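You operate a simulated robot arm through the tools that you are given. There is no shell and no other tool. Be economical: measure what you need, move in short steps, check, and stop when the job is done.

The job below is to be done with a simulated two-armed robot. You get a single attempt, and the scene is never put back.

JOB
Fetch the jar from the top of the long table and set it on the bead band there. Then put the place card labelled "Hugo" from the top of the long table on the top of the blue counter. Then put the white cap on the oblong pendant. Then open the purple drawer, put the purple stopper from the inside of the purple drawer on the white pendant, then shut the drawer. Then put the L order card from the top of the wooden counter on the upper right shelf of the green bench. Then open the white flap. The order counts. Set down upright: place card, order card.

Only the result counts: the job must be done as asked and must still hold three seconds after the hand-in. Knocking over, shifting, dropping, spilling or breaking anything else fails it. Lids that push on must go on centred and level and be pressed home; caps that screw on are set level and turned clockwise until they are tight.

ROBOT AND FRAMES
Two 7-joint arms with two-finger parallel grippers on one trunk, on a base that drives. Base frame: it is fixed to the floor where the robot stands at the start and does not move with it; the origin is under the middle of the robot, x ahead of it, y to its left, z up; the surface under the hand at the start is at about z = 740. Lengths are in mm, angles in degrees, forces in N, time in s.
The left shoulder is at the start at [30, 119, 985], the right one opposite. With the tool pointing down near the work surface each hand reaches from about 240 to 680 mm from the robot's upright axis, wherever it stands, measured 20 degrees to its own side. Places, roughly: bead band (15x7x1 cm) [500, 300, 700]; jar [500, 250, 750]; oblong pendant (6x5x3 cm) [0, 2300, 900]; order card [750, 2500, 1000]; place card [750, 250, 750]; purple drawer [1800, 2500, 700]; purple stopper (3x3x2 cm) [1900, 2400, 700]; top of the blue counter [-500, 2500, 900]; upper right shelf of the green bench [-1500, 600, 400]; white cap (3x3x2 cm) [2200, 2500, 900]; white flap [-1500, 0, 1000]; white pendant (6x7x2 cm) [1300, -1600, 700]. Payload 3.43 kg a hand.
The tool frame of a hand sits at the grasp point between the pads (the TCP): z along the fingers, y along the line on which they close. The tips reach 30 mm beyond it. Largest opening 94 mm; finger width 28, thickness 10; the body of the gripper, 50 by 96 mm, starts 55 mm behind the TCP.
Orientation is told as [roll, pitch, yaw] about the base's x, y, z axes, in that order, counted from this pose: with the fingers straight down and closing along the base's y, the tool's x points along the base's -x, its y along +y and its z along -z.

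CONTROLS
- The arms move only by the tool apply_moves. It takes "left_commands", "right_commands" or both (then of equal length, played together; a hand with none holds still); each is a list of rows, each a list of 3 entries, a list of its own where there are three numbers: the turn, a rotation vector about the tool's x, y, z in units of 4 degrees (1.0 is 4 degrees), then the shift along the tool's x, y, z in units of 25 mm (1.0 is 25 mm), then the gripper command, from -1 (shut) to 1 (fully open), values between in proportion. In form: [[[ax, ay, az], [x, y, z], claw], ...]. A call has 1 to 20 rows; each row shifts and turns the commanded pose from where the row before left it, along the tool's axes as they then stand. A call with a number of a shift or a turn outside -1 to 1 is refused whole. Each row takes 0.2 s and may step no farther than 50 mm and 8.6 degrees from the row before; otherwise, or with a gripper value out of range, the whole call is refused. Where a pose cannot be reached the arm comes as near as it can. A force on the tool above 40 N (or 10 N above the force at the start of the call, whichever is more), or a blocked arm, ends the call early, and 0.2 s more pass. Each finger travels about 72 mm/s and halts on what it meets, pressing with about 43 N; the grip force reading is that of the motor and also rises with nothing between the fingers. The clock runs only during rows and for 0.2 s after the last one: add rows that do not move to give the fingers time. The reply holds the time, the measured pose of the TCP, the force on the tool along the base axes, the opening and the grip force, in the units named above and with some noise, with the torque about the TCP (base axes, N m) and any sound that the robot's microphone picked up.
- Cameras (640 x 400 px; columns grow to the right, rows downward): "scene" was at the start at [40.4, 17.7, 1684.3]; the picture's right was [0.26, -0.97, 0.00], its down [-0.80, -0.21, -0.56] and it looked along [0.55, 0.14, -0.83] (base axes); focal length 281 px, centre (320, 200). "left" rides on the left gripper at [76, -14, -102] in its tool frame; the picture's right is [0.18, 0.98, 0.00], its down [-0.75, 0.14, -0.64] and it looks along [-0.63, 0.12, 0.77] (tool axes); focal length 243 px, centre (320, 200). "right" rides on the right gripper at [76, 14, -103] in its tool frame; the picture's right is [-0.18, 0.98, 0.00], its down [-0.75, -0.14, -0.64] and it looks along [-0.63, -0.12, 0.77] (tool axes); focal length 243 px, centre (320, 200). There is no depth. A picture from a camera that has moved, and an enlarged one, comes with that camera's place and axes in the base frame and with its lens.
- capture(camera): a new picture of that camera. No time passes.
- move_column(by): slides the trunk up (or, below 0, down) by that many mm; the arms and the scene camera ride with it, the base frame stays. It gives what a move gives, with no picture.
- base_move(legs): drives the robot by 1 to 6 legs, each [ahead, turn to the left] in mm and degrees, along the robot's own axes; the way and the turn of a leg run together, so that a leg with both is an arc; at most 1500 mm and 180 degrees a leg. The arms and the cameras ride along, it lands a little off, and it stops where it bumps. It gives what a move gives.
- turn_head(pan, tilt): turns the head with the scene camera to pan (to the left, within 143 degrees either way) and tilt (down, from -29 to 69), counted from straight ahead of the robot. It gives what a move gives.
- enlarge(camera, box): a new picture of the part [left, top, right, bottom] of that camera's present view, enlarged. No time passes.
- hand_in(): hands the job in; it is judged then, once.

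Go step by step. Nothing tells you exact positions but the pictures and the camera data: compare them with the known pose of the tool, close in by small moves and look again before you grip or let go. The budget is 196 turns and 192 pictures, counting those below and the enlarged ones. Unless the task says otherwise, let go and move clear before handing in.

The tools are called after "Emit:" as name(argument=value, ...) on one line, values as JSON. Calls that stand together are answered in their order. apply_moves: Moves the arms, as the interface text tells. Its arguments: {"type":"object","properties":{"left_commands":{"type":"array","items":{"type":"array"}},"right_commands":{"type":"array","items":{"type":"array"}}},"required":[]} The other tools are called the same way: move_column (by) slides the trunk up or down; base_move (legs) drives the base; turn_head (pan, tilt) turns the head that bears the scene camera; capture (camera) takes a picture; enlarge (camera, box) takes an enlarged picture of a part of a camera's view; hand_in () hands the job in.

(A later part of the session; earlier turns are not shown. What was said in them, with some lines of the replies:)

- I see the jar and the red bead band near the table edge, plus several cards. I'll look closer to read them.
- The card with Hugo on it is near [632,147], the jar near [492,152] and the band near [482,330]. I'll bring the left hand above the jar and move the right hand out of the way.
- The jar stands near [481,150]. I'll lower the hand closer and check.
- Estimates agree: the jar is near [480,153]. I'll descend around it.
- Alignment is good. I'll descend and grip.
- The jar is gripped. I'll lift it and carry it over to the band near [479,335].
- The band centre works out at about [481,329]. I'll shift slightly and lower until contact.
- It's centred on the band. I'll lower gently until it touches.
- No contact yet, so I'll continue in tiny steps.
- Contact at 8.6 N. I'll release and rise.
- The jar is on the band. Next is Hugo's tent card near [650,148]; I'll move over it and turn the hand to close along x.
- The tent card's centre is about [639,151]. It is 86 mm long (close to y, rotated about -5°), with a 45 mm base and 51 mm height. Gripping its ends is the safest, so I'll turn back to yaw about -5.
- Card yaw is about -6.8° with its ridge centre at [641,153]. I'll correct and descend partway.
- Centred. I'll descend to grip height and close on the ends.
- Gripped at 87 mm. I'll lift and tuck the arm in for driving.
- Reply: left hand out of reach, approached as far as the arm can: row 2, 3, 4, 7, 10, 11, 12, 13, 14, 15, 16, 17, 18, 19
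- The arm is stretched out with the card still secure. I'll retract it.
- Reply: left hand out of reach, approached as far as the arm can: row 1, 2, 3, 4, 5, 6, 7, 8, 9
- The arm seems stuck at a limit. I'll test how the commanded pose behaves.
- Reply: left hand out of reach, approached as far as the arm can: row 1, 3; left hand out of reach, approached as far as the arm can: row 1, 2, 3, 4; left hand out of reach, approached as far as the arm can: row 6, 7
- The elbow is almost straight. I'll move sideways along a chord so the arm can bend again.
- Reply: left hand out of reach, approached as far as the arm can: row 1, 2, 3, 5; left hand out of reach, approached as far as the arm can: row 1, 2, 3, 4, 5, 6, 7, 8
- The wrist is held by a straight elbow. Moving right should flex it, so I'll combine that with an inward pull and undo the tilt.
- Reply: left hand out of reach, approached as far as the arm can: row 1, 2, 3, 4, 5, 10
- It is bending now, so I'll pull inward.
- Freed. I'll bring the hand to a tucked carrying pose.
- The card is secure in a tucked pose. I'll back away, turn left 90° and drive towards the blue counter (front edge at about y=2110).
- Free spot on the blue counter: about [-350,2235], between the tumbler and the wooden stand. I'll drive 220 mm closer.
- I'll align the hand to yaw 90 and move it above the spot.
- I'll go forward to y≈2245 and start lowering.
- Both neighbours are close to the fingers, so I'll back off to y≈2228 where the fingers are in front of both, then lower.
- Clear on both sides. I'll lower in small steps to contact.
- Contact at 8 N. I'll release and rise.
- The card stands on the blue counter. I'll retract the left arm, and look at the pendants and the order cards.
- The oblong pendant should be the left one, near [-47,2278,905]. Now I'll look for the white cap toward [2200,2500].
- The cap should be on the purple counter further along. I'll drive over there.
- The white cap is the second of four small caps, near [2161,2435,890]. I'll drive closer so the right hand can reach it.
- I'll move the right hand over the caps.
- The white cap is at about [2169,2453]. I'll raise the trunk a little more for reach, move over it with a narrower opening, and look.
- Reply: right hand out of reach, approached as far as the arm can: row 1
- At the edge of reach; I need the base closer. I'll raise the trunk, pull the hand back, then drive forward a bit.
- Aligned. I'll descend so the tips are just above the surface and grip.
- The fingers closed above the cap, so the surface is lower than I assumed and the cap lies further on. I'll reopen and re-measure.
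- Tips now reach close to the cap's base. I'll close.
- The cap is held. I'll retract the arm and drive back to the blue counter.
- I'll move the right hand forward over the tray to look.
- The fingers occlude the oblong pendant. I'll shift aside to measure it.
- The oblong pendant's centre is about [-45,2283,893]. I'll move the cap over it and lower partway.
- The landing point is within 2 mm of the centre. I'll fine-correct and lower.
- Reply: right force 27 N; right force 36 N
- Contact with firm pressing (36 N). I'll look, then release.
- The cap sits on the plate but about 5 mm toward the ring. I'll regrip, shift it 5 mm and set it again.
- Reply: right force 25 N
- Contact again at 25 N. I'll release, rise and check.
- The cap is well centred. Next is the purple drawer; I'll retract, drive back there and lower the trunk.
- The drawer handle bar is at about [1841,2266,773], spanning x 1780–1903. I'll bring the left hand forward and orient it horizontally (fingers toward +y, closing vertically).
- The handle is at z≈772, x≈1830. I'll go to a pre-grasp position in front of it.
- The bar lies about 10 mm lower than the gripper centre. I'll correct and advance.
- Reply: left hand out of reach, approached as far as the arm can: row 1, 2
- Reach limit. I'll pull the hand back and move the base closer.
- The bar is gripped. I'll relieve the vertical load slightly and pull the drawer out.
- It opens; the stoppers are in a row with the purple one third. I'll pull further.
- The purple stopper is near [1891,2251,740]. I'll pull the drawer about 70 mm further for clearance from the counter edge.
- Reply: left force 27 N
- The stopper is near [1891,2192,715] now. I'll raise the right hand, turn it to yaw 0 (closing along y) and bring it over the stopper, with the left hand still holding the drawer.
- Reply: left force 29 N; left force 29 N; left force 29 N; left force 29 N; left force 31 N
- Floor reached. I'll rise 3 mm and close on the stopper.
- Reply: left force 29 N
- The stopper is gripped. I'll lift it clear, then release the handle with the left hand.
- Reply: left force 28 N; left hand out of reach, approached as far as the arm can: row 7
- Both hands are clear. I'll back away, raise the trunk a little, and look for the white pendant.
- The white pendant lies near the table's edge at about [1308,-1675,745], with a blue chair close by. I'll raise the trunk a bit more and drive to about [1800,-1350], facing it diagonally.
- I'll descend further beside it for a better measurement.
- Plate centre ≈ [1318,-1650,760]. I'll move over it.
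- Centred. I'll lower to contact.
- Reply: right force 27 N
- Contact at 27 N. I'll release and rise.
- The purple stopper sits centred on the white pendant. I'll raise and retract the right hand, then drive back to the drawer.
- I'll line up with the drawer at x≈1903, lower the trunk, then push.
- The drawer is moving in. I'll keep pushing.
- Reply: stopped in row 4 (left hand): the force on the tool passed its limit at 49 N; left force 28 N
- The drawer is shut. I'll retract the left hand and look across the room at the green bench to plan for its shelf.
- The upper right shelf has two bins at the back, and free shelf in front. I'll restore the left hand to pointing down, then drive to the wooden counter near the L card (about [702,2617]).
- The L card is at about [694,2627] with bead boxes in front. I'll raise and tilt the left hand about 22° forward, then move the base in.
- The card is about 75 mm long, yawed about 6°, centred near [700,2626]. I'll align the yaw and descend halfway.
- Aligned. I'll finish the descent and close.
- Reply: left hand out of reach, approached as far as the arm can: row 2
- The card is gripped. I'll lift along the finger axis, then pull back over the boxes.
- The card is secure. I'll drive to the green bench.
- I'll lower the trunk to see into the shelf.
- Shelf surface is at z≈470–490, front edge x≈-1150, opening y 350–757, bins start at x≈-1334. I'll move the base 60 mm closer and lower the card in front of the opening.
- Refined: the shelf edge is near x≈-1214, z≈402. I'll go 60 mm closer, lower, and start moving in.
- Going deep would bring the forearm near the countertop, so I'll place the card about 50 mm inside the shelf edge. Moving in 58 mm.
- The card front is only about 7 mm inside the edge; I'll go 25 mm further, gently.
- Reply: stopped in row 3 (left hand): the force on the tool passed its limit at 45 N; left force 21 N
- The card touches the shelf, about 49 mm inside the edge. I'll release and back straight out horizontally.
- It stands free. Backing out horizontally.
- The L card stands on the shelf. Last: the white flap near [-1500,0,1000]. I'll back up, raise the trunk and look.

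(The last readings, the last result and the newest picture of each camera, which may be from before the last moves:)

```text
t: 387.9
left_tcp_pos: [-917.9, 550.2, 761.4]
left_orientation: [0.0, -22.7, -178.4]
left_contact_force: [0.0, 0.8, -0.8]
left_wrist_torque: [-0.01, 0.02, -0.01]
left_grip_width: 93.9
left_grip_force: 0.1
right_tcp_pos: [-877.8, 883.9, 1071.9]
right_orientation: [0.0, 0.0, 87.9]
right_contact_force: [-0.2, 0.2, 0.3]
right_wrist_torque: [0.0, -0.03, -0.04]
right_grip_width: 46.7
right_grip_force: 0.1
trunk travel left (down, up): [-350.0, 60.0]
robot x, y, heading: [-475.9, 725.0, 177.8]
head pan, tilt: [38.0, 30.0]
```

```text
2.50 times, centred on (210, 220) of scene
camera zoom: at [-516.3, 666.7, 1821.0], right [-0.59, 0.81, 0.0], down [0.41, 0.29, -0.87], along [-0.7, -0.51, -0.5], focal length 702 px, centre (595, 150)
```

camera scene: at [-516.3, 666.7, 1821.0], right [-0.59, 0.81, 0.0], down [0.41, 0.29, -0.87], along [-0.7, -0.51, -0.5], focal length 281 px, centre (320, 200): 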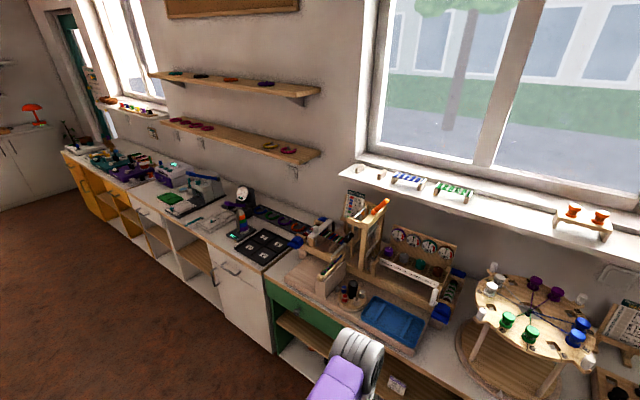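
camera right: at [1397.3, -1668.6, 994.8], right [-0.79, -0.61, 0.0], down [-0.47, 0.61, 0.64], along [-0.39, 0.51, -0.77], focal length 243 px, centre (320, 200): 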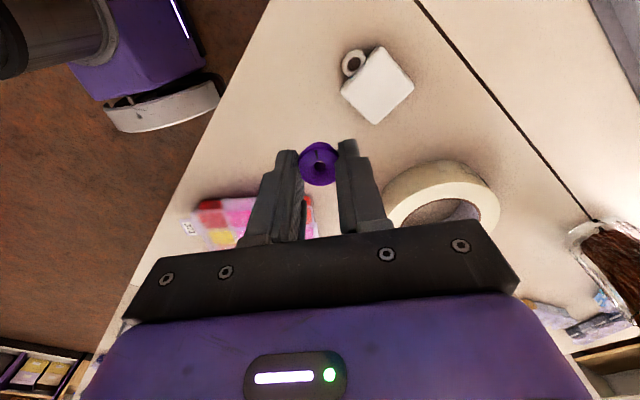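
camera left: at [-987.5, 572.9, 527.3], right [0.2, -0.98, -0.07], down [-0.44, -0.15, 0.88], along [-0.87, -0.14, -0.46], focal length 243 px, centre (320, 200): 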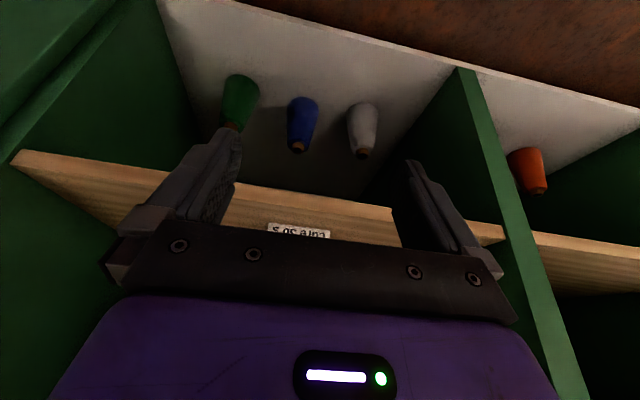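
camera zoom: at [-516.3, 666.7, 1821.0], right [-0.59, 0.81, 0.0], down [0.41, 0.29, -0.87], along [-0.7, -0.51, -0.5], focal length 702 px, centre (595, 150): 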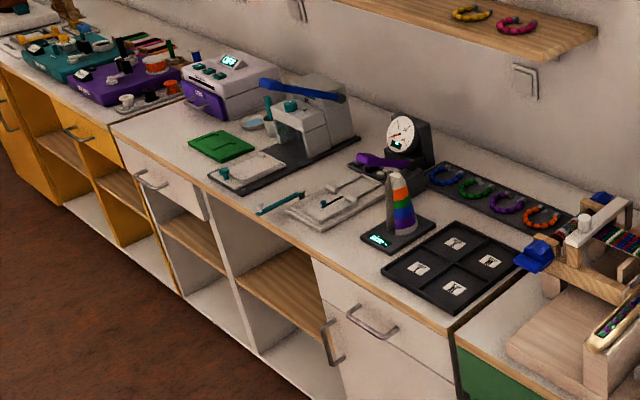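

The white bar on the loom's left end, near [-1489,-34,950], matches the flap. I'll drive over for a close look.

Emit:
base_move(legs=[[0, 92.2], [620, 0], [0, -90], [220, 0]])

Emit:
turn_head(pan=10, tilt=42)

Emit:
capture(camera="scene")

```text
t: 400.5
left_tcp_pos: [-1109.2, -103.4, 761.4]
left_orientation: [0.0, -22.6, -175.8]
left_contact_force: [0.7, 0.1, 0.8]
left_wrist_torque: [0.01, -0.01, 0.0]
left_grip_width: 93.9
left_grip_force: 0.1
right_tcp_pos: [-1084.5, 233.3, 1071.0]
right_orientation: [0.0, 0.1, 90.5]
right_contact_force: [-0.3, 0.0, -0.6]
right_wrist_torque: [-0.01, -0.01, -0.02]
right_grip_width: 46.9
right_grip_force: 0.0
trunk travel left (down, up): [-350.0, 60.0]
robot x, y, heading: [-673.4, 87.3, -179.3]
head pan, tilt: [38.0, 30.0]
```

```text
t: 401.4
left_tcp_pos: [-1109.2, -103.4, 760.9]
left_orientation: [0.0, -22.7, -175.8]
left_contact_force: [0.1, 0.4, 0.2]
left_wrist_torque: [-0.02, 0.0, -0.03]
left_grip_width: 94.0
left_grip_force: 0.0
right_tcp_pos: [-1083.7, 232.3, 1071.9]
right_orientation: [0.0, 0.1, 90.7]
right_contact_force: [-0.8, 1.3, 0.9]
right_wrist_torque: [-0.01, 0.01, -0.01]
right_grip_width: 46.9
right_grip_force: 0.0
trunk travel left (down, up): [-350.0, 60.0]
robot x, y, heading: [-673.4, 87.4, -179.3]
head pan, tilt: [10.0, 42.0]
```

```text
34 pictures are left
camera scene: at [-725.0, 73.3, 1802.8], right [-0.18, 0.98, 0.0], down [0.66, 0.12, -0.74], along [-0.73, -0.14, -0.67], focal length 281 px, centre (320, 200)
```

scene: 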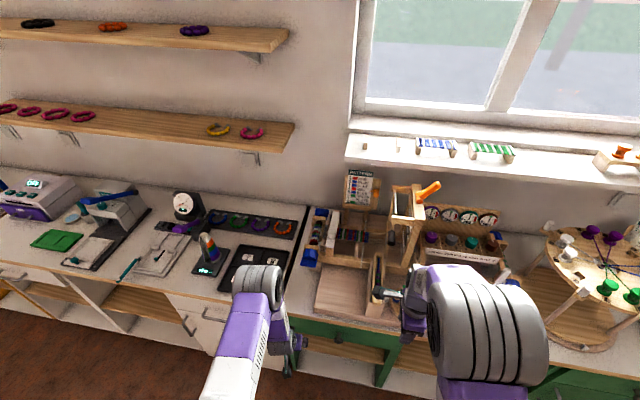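

Emit:
enlarge(camera="scene", box=[290, 160, 410, 280])

```text
3.33 times, centred on (350, 220) of scene
camera zoom: at [-725.0, 73.3, 1802.8], right [-0.18, 0.98, 0.0], down [0.66, 0.12, -0.74], along [-0.73, -0.14, -0.67], focal length 936 px, centre (220, 133)
```

zoom: 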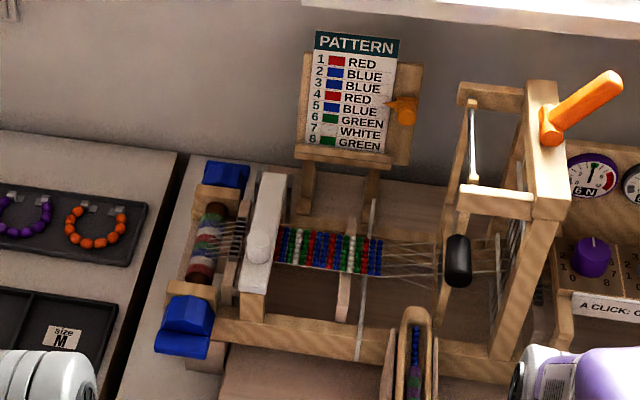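

The flap is a white bar about 175 mm long in x at [-1390..-1566, -18, ~970] with a knob near its front end; its hinge is probably at the back. I'll bring the left hand up near it for a close look.

Emit:
move_column(by=60)

Emit:
apply_moves(left_commands=[[[0, 0, 0], [-0.38, 0, -0.92], 0.3], [[0, 0, 0], [-0.38, 0, -0.92], 0.3], [[0, 0, 0], [-0.38, 0, -0.92], 0.3], [[0, 0, 0], [-0.38, 0, -0.92], 0.3], [[0, 0, 0], [-0.38, 0, -0.92], 0.3], [[0, 0, 0], [-0.38, 0, -0.92], 0.3], [[0, 0, 0], [-0.38, 0, -0.92], 0.3], [[0, 0, 0], [-0.38, 0, -0.92], 0.3], [[0, 0, 0], [-0.38, 0, -0.92], 0.3], [[0, 0, 0], [-0.38, 0, -0.92], 0.3], [[0, 0, 0], [-0.92, -0.4, 0.38], 0.3], [[0, 0, 0], [-0.92, -0.4, 0.38], 0.3], [[0, 0, 0], [-0.92, -0.4, 0.38], 0.3], [[0, 0, 0], [-0.92, -0.4, 0.38], 0.3], [[0, 0, 0], [-0.92, -0.4, 0.38], 0.3], [[0, 0, 0], [-0.92, -0.4, 0.38], 0.3], [[0, 0, 0], [-0.92, -0.4, 0.38], 0.3], [[0, 0, 0], [-0.92, -0.4, 0.38], 0.3], [[0, 0, 0], [0, 0, 0], 0.3]])

Emit:
capture(camera="left")

```text
t: 402.4
left_tcp_pos: [-1108.3, -103.0, 821.7]
left_orientation: [0.0, -22.7, -175.7]
left_contact_force: [-0.3, -0.7, 1.2]
left_wrist_torque: [0.01, 0.03, 0.0]
left_grip_width: 93.8
left_grip_force: 0.0
right_tcp_pos: [-1084.3, 233.9, 1131.3]
right_orientation: [0.0, 0.1, 90.6]
right_contact_force: [0.4, 0.1, -0.8]
right_wrist_torque: [0.02, 0.02, 0.01]
right_grip_width: 47.0
right_grip_force: 0.0
trunk travel left (down, up): [-410.0, 0.0]
robot x, y, heading: [-675.5, 89.2, -179.2]
head pan, tilt: [10.0, 42.0]
```

```text
t: 406.4
left_tcp_pos: [-1313.1, -38.8, 1071.4]
left_orientation: [0.0, -22.6, -175.7]
left_contact_force: [-0.6, 0.1, 0.8]
left_wrist_torque: [-0.01, 0.03, 0.02]
left_grip_width: 61.1
left_grip_force: 0.1
right_tcp_pos: [-1084.1, 232.6, 1131.9]
right_orientation: [0.1, 0.1, 90.6]
right_contact_force: [-0.1, -1.2, 0.1]
right_wrist_torque: [-0.01, 0.0, -0.02]
right_grip_width: 47.1
right_grip_force: 0.1
trunk travel left (down, up): [-410.0, 0.0]
robot x, y, heading: [-676.9, 89.4, -179.3]
head pan, tilt: [10.0, 42.0]
```

```text
32 pictures are left
camera left: at [-1204.7, -15.4, 1137.3], right [0.24, -0.97, -0.07], down [-0.43, -0.17, 0.88], along [-0.87, -0.18, -0.46], focal length 243 px, centre (320, 200)
```

left: 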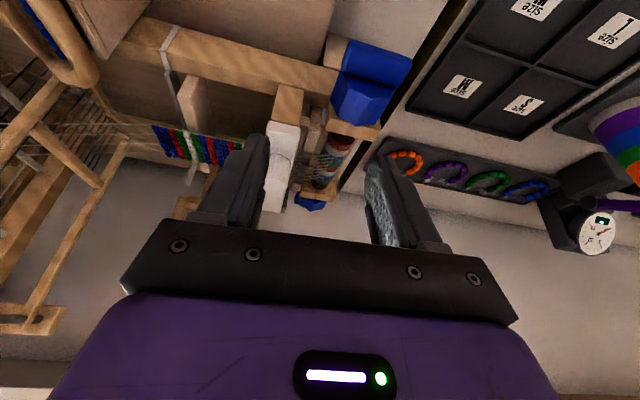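

Emit:
enlarge(camera="left", box=[200, 70, 380, 230])

Emit:
enlarge(camera="scene", box=[305, 185, 365, 235])

```text
2.50 times, centred on (290, 150) of left
camera zoom: at [-1204.7, -15.4, 1137.3], right [0.24, -0.97, -0.07], down [-0.43, -0.17, 0.88], along [-0.87, -0.18, -0.46], focal length 606 px, centre (395, 325)
```

zoom: 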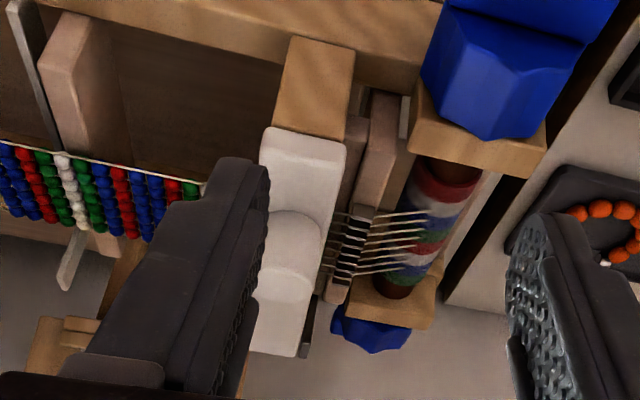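

```text
8.00 times, centred on (335, 210) of scene
camera zoom: at [-724.3, 73.2, 1862.8], right [-0.18, 0.98, 0.0], down [0.66, 0.12, -0.74], along [-0.73, -0.14, -0.67], focal length 2247 px, centre (200, 120)
```

zoom: 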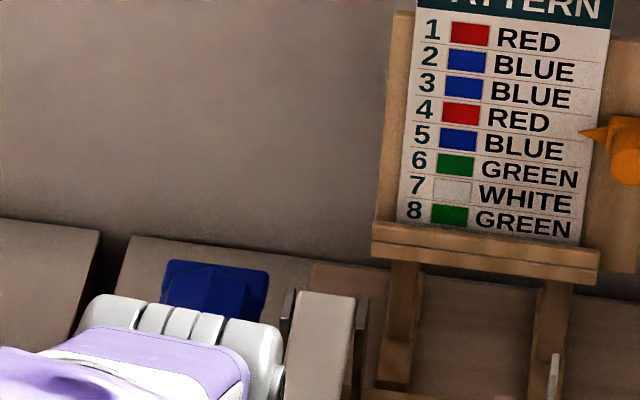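

The hinge is at the wall end (metal plates); a knob sits at about [-1434,-14,987]. I'll move closer, tilt the hand to 45° and fix the yaw so I can grip the knob and lift.

Emit:
base_move(legs=[[110, 0]])

Emit:
apply_moves(left_commands=[[[0.41, 0, 0.99], [0, 0, -0.5], 0.1], [[0, -1, 0], [0.3, 0, -0.4], 0], [[0, -1, 0], [0.3, 0, 0], -0.1], [[0, -1, 0], [0, 0, 0], -0.1], [[0, -1, 0], [0, 0, 0], -0.1], [[0, -1, 0], [0, 0, 0], -0.1], [[0, -0.6, 0], [0, -0.5, 0], -0.1], [[0, 0, 0], [0, 0, 0], -0.1]])

Emit:
capture(camera="left")

```text
t: 407.6
left_tcp_pos: [-1421.0, -39.1, 1072.1]
left_orientation: [0.0, -22.6, -175.8]
left_contact_force: [0.4, 0.5, 0.4]
left_wrist_torque: [0.02, 0.01, 0.03]
left_grip_width: 61.1
left_grip_force: 0.1
right_tcp_pos: [-1192.2, 231.8, 1132.0]
right_orientation: [0.0, 0.0, 90.5]
right_contact_force: [0.0, 0.9, 1.1]
right_wrist_torque: [0.02, 0.01, 0.03]
right_grip_width: 46.8
right_grip_force: 0.1
trunk travel left (down, up): [-410.0, 0.0]
robot x, y, heading: [-784.5, 89.1, -179.5]
head pan, tilt: [10.0, 42.0]
```

```text
t: 409.4
left_tcp_pos: [-1398.8, -25.2, 1084.2]
left_orientation: [0.0, -45.0, 179.9]
left_contact_force: [-0.1, -0.1, 0.9]
left_wrist_torque: [0.0, 0.0, 0.0]
left_grip_width: 42.3
left_grip_force: 0.0
right_tcp_pos: [-1193.1, 232.1, 1131.8]
right_orientation: [-0.1, 0.0, 90.7]
right_contact_force: [0.0, -0.3, -0.6]
right_wrist_torque: [0.04, -0.02, -0.04]
right_grip_width: 47.3
right_grip_force: 0.0
trunk travel left (down, up): [-410.0, 0.0]
robot x, y, heading: [-783.5, 87.5, -179.4]
head pan, tilt: [10.0, 42.0]
```

```text
29 pictures are left
camera left: at [-1272.8, -11.5, 1103.9], right [0.13, -0.98, -0.13], down [-0.08, -0.14, 0.99], along [-0.99, -0.12, -0.09], focal length 243 px, centre (320, 200)
```

left: 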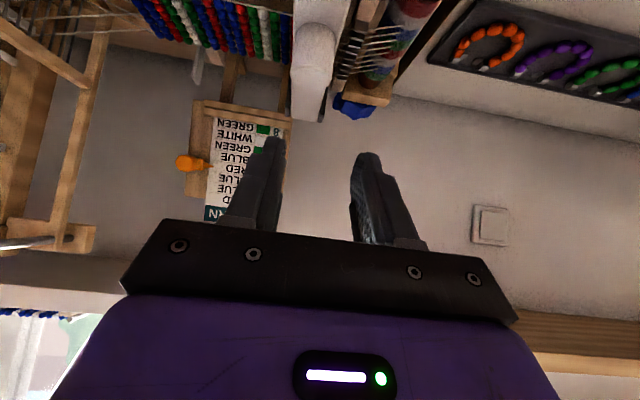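

Emit:
apply_moves(left_commands=[[[0, 0, 0], [0.58, -0.45, 0.95], -0.1], [[0, 0, 0], [0.58, 0, 0.95], -0.1], [[0, 0, 0], [0, 0, 0], -0.1]])

Emit:
capture(camera="left")

Emit:
enlarge(camera="scene", box=[290, 160, 410, 260])

```text
t: 410.2
left_tcp_pos: [-1410.3, -14.8, 1031.3]
left_orientation: [0.1, -45.2, 179.9]
left_contact_force: [0.5, -0.3, 0.1]
left_wrist_torque: [-0.01, -0.01, -0.02]
left_grip_width: 42.3
left_grip_force: 0.0
right_tcp_pos: [-1192.3, 232.0, 1131.8]
right_orientation: [0.0, 0.1, 90.6]
right_contact_force: [0.3, -0.1, -0.4]
right_wrist_torque: [0.02, 0.02, -0.01]
right_grip_width: 47.2
right_grip_force: 0.0
trunk travel left (down, up): [-410.0, 0.0]
robot x, y, heading: [-781.7, 86.8, -179.3]
head pan, tilt: [10.0, 42.0]
```

```text
28 pictures are left
camera left: at [-1285.7, -0.2, 1049.7], right [0.13, -0.98, -0.13], down [-0.08, -0.14, 0.99], along [-0.99, -0.12, -0.09], focal length 243 px, centre (320, 200)
```

left: 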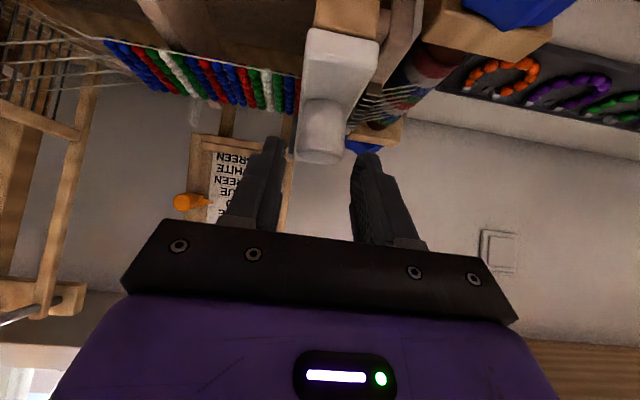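

```text
4.00 times, centred on (350, 210) of scene
camera zoom: at [-832.9, 72.8, 1862.8], right [-0.18, 0.98, 0.0], down [0.66, 0.12, -0.74], along [-0.73, -0.14, -0.67], focal length 1124 px, centre (200, 160)
```

zoom: 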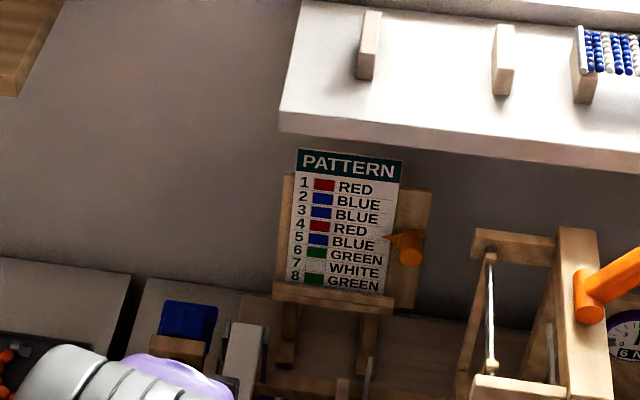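

The knob is about 25 mm wide and 35 mm tall (z 975–1012). I'll go in and grip it.

Emit:
apply_moves(left_commands=[[[0, 0, 0], [0.25, -0.08, 0.45], -0.1], [[0, 0, 0], [0.2, 0, 0.4], -0.1], [[0, 0, 0], [0, 0, 0], -0.1], [[0, 0, 0], [0, 0, 0], -0.5], [[0, 0, 0], [0, 0, 0], -0.8], [[0, 0, 0], [0, 0, 0], -0.8]])

Emit:
capture(camera="left")

```text
t: 411.6
left_tcp_pos: [-1420.6, -12.8, 1007.5]
left_orientation: [0.1, -45.1, 180.0]
left_contact_force: [-0.3, -3.1, -0.9]
left_wrist_torque: [-0.08, -0.03, 0.06]
left_grip_width: 31.3
left_grip_force: 44.8
right_tcp_pos: [-1192.6, 231.3, 1132.3]
right_orientation: [0.1, 0.1, 90.5]
right_contact_force: [0.3, -0.3, 0.1]
right_wrist_torque: [0.03, -0.02, 0.0]
right_grip_width: 47.0
right_grip_force: 0.1
trunk travel left (down, up): [-410.0, 0.0]
robot x, y, heading: [-780.0, 86.7, -179.4]
head pan, tilt: [10.0, 42.0]
```

```text
26 pictures are left
camera left: at [-1293.4, 1.3, 1027.2], right [0.13, -0.98, -0.13], down [-0.08, -0.14, 0.99], along [-0.99, -0.12, -0.09], focal length 243 px, centre (320, 200)
```

left: 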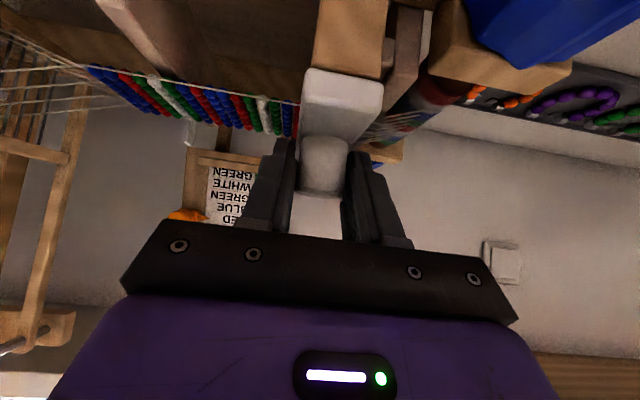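

The knob is gripped. I'll lift along an arc about the hinge, first about 20° and check forces.

Emit:
apply_moves(left_commands=[[[0, 0, 0], [-0.28, 0, -0.17], -0.8], [[0, 0, 0], [-0.28, 0, -0.17], -0.8], [[0, 0, 0], [-0.3, 0, -0.13], -0.8], [[0, 0, 0], [-0.3, 0, -0.13], -0.8], [[0, 0, 0], [-0.62, 0, -0.19], -0.8], [[0, 0, 0], [0, 0, 0], -0.8]])

Emit:
capture(camera="left")

```text
t: 413.0
left_tcp_pos: [-1436.3, -12.7, 1055.3]
left_orientation: [0.0, -45.1, 179.9]
left_contact_force: [11.0, -3.6, -6.1]
left_wrist_torque: [-0.05, -1.5, 0.04]
left_grip_width: 31.4
left_grip_force: 45.1
right_tcp_pos: [-1192.6, 231.7, 1133.2]
right_orientation: [0.0, 0.1, 90.7]
right_contact_force: [0.4, -0.3, -0.1]
right_wrist_torque: [0.01, -0.02, 0.0]
right_grip_width: 47.3
right_grip_force: 0.1
trunk travel left (down, up): [-410.0, 0.0]
robot x, y, heading: [-778.8, 86.1, -179.4]
head pan, tilt: [10.0, 42.0]
```

```text
25 pictures are left
camera left: at [-1309.4, 1.3, 1074.1], right [0.13, -0.98, -0.13], down [-0.08, -0.14, 0.99], along [-0.99, -0.12, -0.1], focal length 243 px, centre (320, 200)
```

left: 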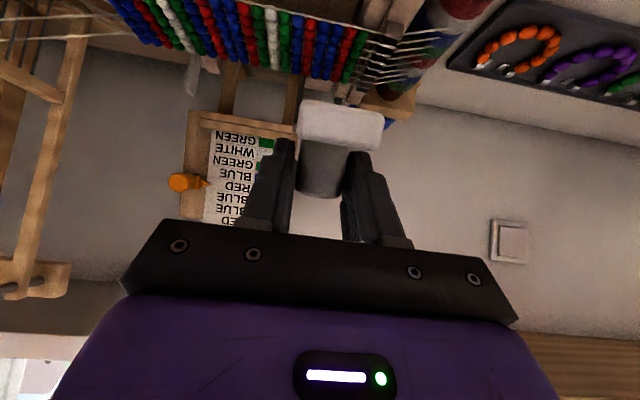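

The flap lifts with it. Continuing the arc.

Emit:
apply_moves(left_commands=[[[0, 0, 0], [-0.645, 0, -0.113], -0.8], [[0, 0, 0], [-0.653, 0, -0.03], -0.8], [[0, 0, 0], [-0.653, 0, 0.048], -0.8], [[0, 0, 0], [-0.642, 0, 0.127], -0.8], [[0, 0, 0], [0, 0, 0], -0.8]])

Emit:
capture(camera="left")

```text
t: 414.2
left_tcp_pos: [-1484.7, -13.2, 1100.4]
left_orientation: [0.2, -45.0, 180.0]
left_contact_force: [4.5, -3.2, -6.5]
left_wrist_torque: [0.0, -1.15, 0.08]
left_grip_width: 26.8
left_grip_force: 45.1
right_tcp_pos: [-1192.5, 231.1, 1131.1]
right_orientation: [0.1, 0.1, 90.6]
right_contact_force: [-0.8, 0.2, -0.9]
right_wrist_torque: [-0.02, 0.0, -0.01]
right_grip_width: 47.1
right_grip_force: 0.1
trunk travel left (down, up): [-410.0, 0.0]
robot x, y, heading: [-785.6, 88.8, -179.6]
head pan, tilt: [10.0, 42.0]
```

```text
24 pictures are left
camera left: at [-1358.0, 1.4, 1118.6], right [0.13, -0.98, -0.13], down [-0.08, -0.14, 0.99], along [-0.99, -0.12, -0.09], focal length 243 px, centre (320, 200)
```

left: 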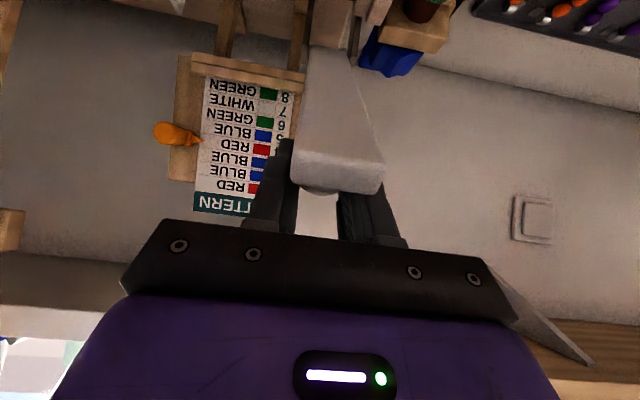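

The flap is at roughly 60°. Two more arc steps.

Emit:
apply_moves(left_commands=[[[0, 0, 0], [-0.622, 0, 0.204], -0.9], [[0, 0, 0], [-0.591, 0, 0.28], -0.9], [[0, 0, 0], [-0.551, 0, 0.348], -0.9], [[0, 0, 0], [0, 0, 0], -0.9]])

Emit:
capture(camera="left")

```text
t: 415.2
left_tcp_pos: [-1526.7, -12.7, 1118.7]
left_orientation: [0.1, -45.4, 180.0]
left_contact_force: [14.5, -5.2, 9.3]
left_wrist_torque: [-0.08, -1.2, 0.13]
left_grip_width: 26.7
left_grip_force: 45.0
right_tcp_pos: [-1190.1, 230.5, 1132.6]
right_orientation: [0.2, -0.1, 90.6]
right_contact_force: [0.7, 0.0, -0.3]
right_wrist_torque: [-0.02, -0.02, -0.01]
right_grip_width: 47.0
right_grip_force: 0.1
trunk travel left (down, up): [-410.0, 0.0]
robot x, y, heading: [-783.7, 87.1, -179.2]
head pan, tilt: [10.0, 42.0]
```

```text
23 pictures are left
camera left: at [-1400.9, 1.3, 1137.4], right [0.13, -0.98, -0.13], down [-0.07, -0.14, 0.99], along [-0.99, -0.12, -0.09], focal length 243 px, centre (320, 200)
```

left: 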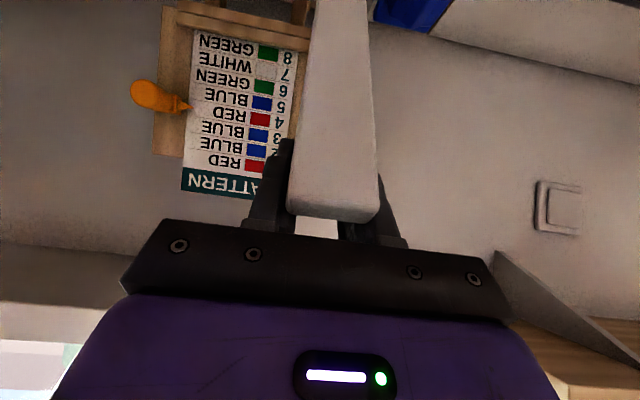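

Emit:
apply_moves(left_commands=[[[0, 0, 0], [-0.509, 0, 0.413], -0.9], [[0, 0, 0], [-0.452, 0, 0.475], -0.9], [[0, 0, 0], [0, 0, 0], -0.9]])

Emit:
capture(camera="left")

Emit:
capture(camera="scene")

```text
t: 415.5
left_tcp_pos: [-1528.7, -12.6, 1118.7]
left_orientation: [0.2, -44.8, -180.0]
left_contact_force: [24.2, -4.0, 10.9]
left_wrist_torque: [0.03, -0.09, -0.08]
left_grip_width: 26.8
left_grip_force: 44.8
right_tcp_pos: [-1189.1, 230.3, 1134.2]
right_orientation: [0.3, 0.1, 90.6]
right_contact_force: [-0.6, 0.3, -0.3]
right_wrist_torque: [-0.01, 0.01, -0.03]
right_grip_width: 47.0
right_grip_force: 0.0
trunk travel left (down, up): [-410.0, 0.0]
robot x, y, heading: [-781.9, 88.5, -179.4]
head pan, tilt: [10.0, 42.0]
stopped in row 1 (left hand): the force on the tool passed its limit at 46 N (the readings are from after the stop); the commanded pose is now the measured one
```

```text
22 pictures are left
camera left: at [-1402.4, 1.5, 1139.0], right [0.13, -0.98, -0.13], down [-0.08, -0.14, 0.99], along [-0.99, -0.12, -0.1], focal length 243 px, centre (320, 200)
```

left: 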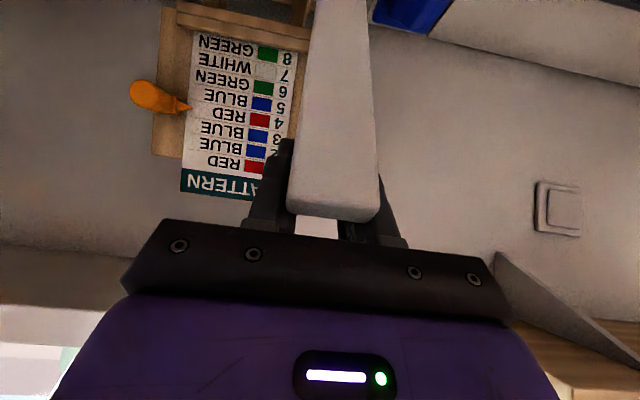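

```text
21 pictures are left
camera scene: at [-827.2, 72.2, 1863.0], right [-0.18, 0.98, 0.0], down [0.66, 0.12, -0.75], along [-0.73, -0.14, -0.67], focal length 281 px, centre (320, 200)
```

scene: 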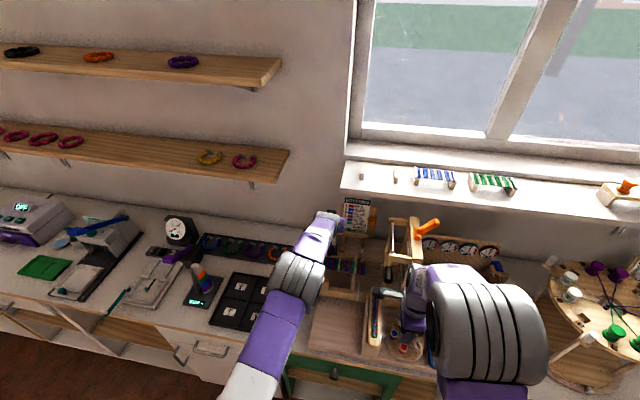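

The flap is at about 75°, its end against my palm. I'll loosen the grip and push it further with a small forward move.

Emit:
apply_moves(left_commands=[[[0, 0, 0], [0, 0, 0], -0.3], [[0, 0, 0], [0, 0, 0], -0.15], [[0, 0, 0], [0, 0, 0], -0.15], [[0, 0, 0], [-0.3, 0, 0.2], -0.15], [[0, 0, 0], [-0.3, 0, 0.25], -0.15], [[0, 0, 0], [0, 0, 0], -0.15]])

Emit:
capture(camera="left")

```text
t: 416.9
left_tcp_pos: [-1550.9, -12.5, 1118.4]
left_orientation: [0.1, -44.8, -180.1]
left_contact_force: [0.3, 0.4, 0.5]
left_wrist_torque: [-0.05, 0.01, -0.02]
left_grip_width: 40.1
left_grip_force: 0.1
right_tcp_pos: [-1192.4, 231.7, 1132.3]
right_orientation: [0.0, 0.1, 90.5]
right_contact_force: [0.1, 0.4, -0.8]
right_wrist_torque: [0.03, -0.02, 0.0]
right_grip_width: 47.0
right_grip_force: 0.0
trunk travel left (down, up): [-410.0, 0.0]
robot x, y, heading: [-781.0, 88.7, -179.4]
head pan, tilt: [10.0, 42.0]
```

```text
20 pictures are left
camera left: at [-1424.8, 2.0, 1138.6], right [0.13, -0.98, -0.13], down [-0.08, -0.14, 0.99], along [-0.99, -0.12, -0.1], focal length 243 px, centre (320, 200)
```

left: 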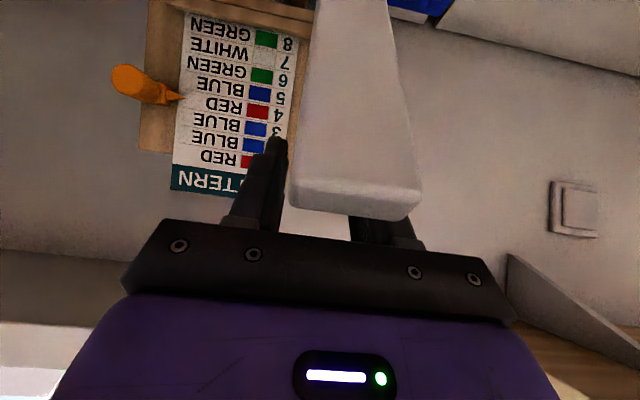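

Emit:
apply_moves(left_commands=[[[0, 0, 0], [-0.28, 0, 0.28], -0.15], [[0, 0, 0], [-0.28, 0, 0.28], -0.15], [[0, 0, 0], [-0.28, 0, 0.28], -0.15], [[0, 0, 0], [0, 0, 0], -0.15]])

Emit:
capture(camera="left")

```text
t: 417.9
left_tcp_pos: [-1573.3, -11.2, 1117.7]
left_orientation: [0.2, -44.7, 180.1]
left_contact_force: [0.4, -0.2, 0.0]
left_wrist_torque: [-0.02, 0.0, 0.01]
left_grip_width: 40.2
left_grip_force: 0.1
left hand out of reach, approached as far as the arm can: row 3
right_tcp_pos: [-1192.8, 232.0, 1131.5]
right_orientation: [-0.1, 0.1, 90.5]
right_contact_force: [-0.3, 0.5, 0.2]
right_wrist_torque: [-0.02, 0.01, 0.03]
right_grip_width: 46.9
right_grip_force: 0.1
trunk travel left (down, up): [-410.0, 0.0]
robot x, y, heading: [-780.0, 87.6, -179.7]
head pan, tilt: [10.0, 42.0]
```

```text
19 pictures are left
camera left: at [-1447.3, 2.8, 1138.0], right [0.13, -0.98, -0.13], down [-0.08, -0.14, 0.99], along [-0.99, -0.12, -0.1], focal length 243 px, centre (320, 200)
```

left: 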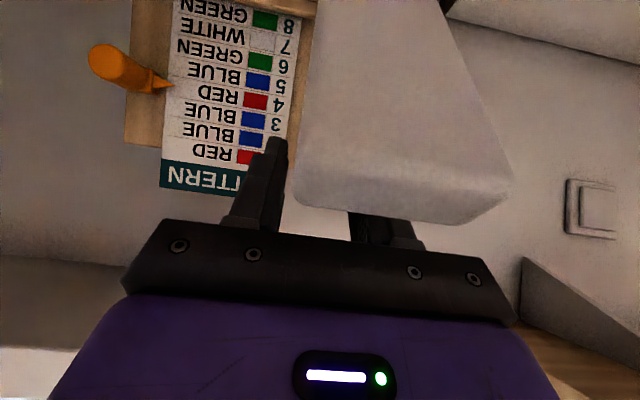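

The flap holds its angle by itself (~65–75°). I'll withdraw the fingers from around it, close them, and push it further open from the front.

Emit:
apply_moves(left_commands=[[[0, 0, 0], [0, 0, 0], 0.06], [[0, 0, 0], [0.3, 0, -0.3], 0.06], [[0, 0, 0], [0.55, 0, -0.55], 0.06], [[0, 0, 0], [0.55, 0, -0.55], 0.06], [[0, 0, 0], [0.55, 0, -0.55], 0.06], [[0, 0, 0], [0.55, 0, -0.55], 0.06], [[0, 0, 0], [0.55, 0, -0.55], 0.06], [[0, 0, 0], [0.55, 0, -0.55], 0.06], [[0, 0, 0], [0.3, 0, -0.3], 0.06], [[0, 0, 0], [0, 0, 0], -1], [[0, 0, 0], [0, 0, 0], -1], [[0, 0, 0], [0, 0, 0], -1], [[0, 0, 0], [0, 0, 0], -1]])

Emit:
capture(camera="left")

```text
t: 420.7
left_tcp_pos: [-1434.4, -10.6, 1118.2]
left_orientation: [0.1, -44.9, 180.0]
left_contact_force: [0.8, -0.2, 0.0]
left_wrist_torque: [0.0, 0.03, 0.01]
left_grip_width: 0.1
left_grip_force: 33.0
right_tcp_pos: [-1193.0, 230.6, 1131.4]
right_orientation: [-0.1, 0.2, 90.6]
right_contact_force: [0.2, -0.6, -0.6]
right_wrist_torque: [-0.01, -0.01, 0.02]
right_grip_width: 47.0
right_grip_force: 0.0
trunk travel left (down, up): [-410.0, 0.0]
robot x, y, heading: [-785.3, 88.6, -179.1]
head pan, tilt: [10.0, 42.0]
```

```text
18 pictures are left
camera left: at [-1309.1, 3.6, 1138.4], right [0.13, -0.98, -0.13], down [-0.08, -0.14, 0.99], along [-0.99, -0.12, -0.1], focal length 243 px, centre (320, 200)
```

left: 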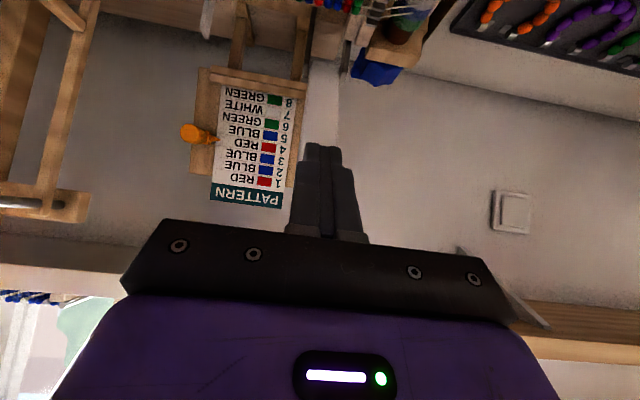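

Now I'll push the bar's front face backward with closed fingers.

Emit:
apply_moves(left_commands=[[[0, 0, 0], [-0.4, 0, 0.4], -1], [[0, 0, 0], [-0.4, 0, 0.4], -1], [[0, 0, 0], [-0.34, 0, 0.34], -1], [[0, 0, 0], [-0.34, 0, 0.34], -1], [[0, 0, 0], [-0.34, 0, 0.34], -1], [[0, 0, 0], [-0.34, 0, 0.34], -1], [[0, 0, 0], [-0.34, 0, 0.34], -1], [[0, 0, 0], [0, 0, 0], -1]])

Emit:
capture(camera="left")

```text
t: 421.6
left_tcp_pos: [-1463.0, -11.1, 1106.7]
left_orientation: [0.2, -42.5, 179.9]
left_contact_force: [18.4, 0.0, -2.5]
left_wrist_torque: [-0.02, -0.33, 0.0]
left_grip_width: 0.0
left_grip_force: 33.6
right_tcp_pos: [-1193.6, 230.6, 1131.9]
right_orientation: [-0.1, 0.2, 90.5]
right_contact_force: [-0.2, 0.2, -0.2]
right_wrist_torque: [-0.01, -0.02, 0.0]
right_grip_width: 47.0
right_grip_force: 0.1
trunk travel left (down, up): [-410.0, 0.0]
robot x, y, heading: [-778.8, 86.7, -179.2]
head pan, tilt: [10.0, 42.0]
stopped in row 4 (left hand): the force on the tool passed its limit at 70 N (the readings are from after the stop); the commanded pose is now the measured one
```

```text
17 pictures are left
camera left: at [-1338.8, 3.5, 1130.8], right [0.14, -0.98, -0.12], down [-0.12, -0.14, 0.98], along [-0.98, -0.12, -0.14], focal length 243 px, centre (320, 200)
```

left: 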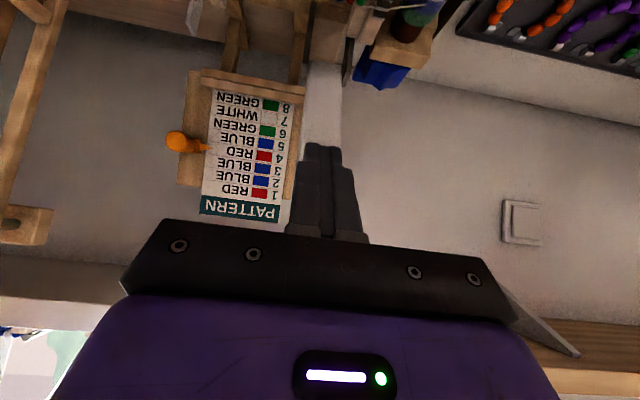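

It resists firmly at 70 N — the flap is at its end stop. I'll back off and verify.

Emit:
apply_moves(left_commands=[[[0, 0, 0], [0.4, 0, -0.4], -1], [[0, 0, 0], [0.6, 0, -0.6], -1], [[0, 0, 0], [0.6, 0, -0.6], -1], [[0, 0, 0], [0.65, 0, -0.65], -1], [[0, 0, 0], [0.65, 0, -0.65], -1], [[0, 0, 0], [0.65, 0, -0.65], -0.5], [[0, 0, 0], [0.65, 0, -0.65], -0.5], [[0, 0, 0], [0.65, 0, -0.65], -0.5], [[0, 0, 0], [0.65, 0.3, -0.65], -0.5], [[0, 0, 0], [0.65, 0.5, -0.65], -0.5], [[0, 0, 0], [0.65, 0.5, -0.65], -0.5]])

Emit:
enlarge(camera="scene", box=[270, 170, 410, 280])

Emit:
capture(camera="left")

```text
t: 424.0
left_tcp_pos: [-1227.2, -41.9, 1116.5]
left_orientation: [0.2, -43.2, 179.9]
left_contact_force: [0.0, -0.6, -0.2]
left_wrist_torque: [0.0, 0.03, 0.02]
left_grip_width: 23.6
left_grip_force: 0.0
right_tcp_pos: [-1192.4, 230.7, 1132.2]
right_orientation: [0.0, 0.0, 90.6]
right_contact_force: [-0.2, -0.5, -0.5]
right_wrist_torque: [0.0, 0.0, 0.06]
right_grip_width: 46.8
right_grip_force: 0.0
trunk travel left (down, up): [-410.0, 0.0]
robot x, y, heading: [-780.3, 90.5, -179.3]
head pan, tilt: [10.0, 42.0]
```

```text
3.64 times, centred on (340, 225) of scene
camera zoom: at [-832.1, 71.5, 1862.8], right [-0.18, 0.98, 0.0], down [0.66, 0.12, -0.74], along [-0.73, -0.14, -0.67], focal length 1022 px, centre (247, 109)
```

zoom: 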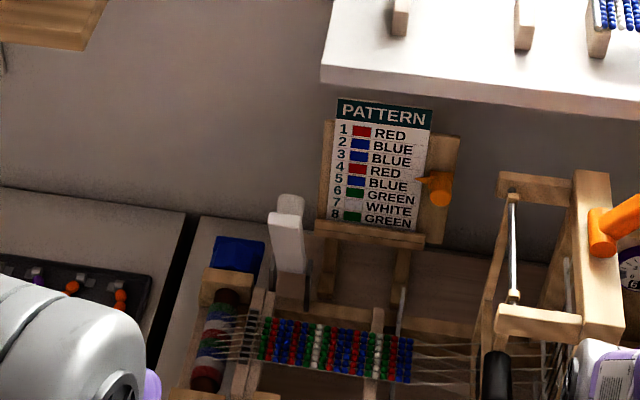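

```text
15 pictures are left
camera left: at [-1101.0, -28.5, 1139.1], right [0.14, -0.98, -0.12], down [-0.11, -0.14, 0.98], along [-0.98, -0.12, -0.12], focal length 243 px, centre (320, 200)
```

left: 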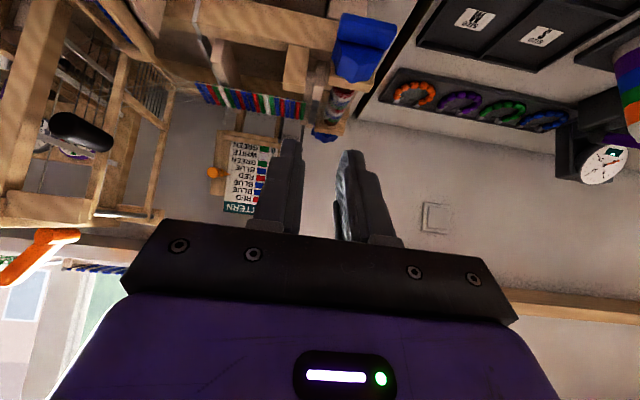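

The flap stands open and holds, both hands are empty and clear, and every earlier step was checked in pictures as it was done. Handing in.

Emit:
hand_in()

```text
The job is handed in.
```

I did all six steps in the order you gave and handed the job in; no result has come back yet.

- **Jar:** it stands on the bead band.
- **Hugo card:** it stands upright on the blue counter.
- **White cap:** it sits centred on the oblong pendant.
- **Purple stopper:** it sits on the white pendant, and I pushed the drawer shut until it stopped.
- **L order card:** it stands upright on the green bench's upper right shelf.
- **White flap:** it is open against its end stop and stayed there when I let go.
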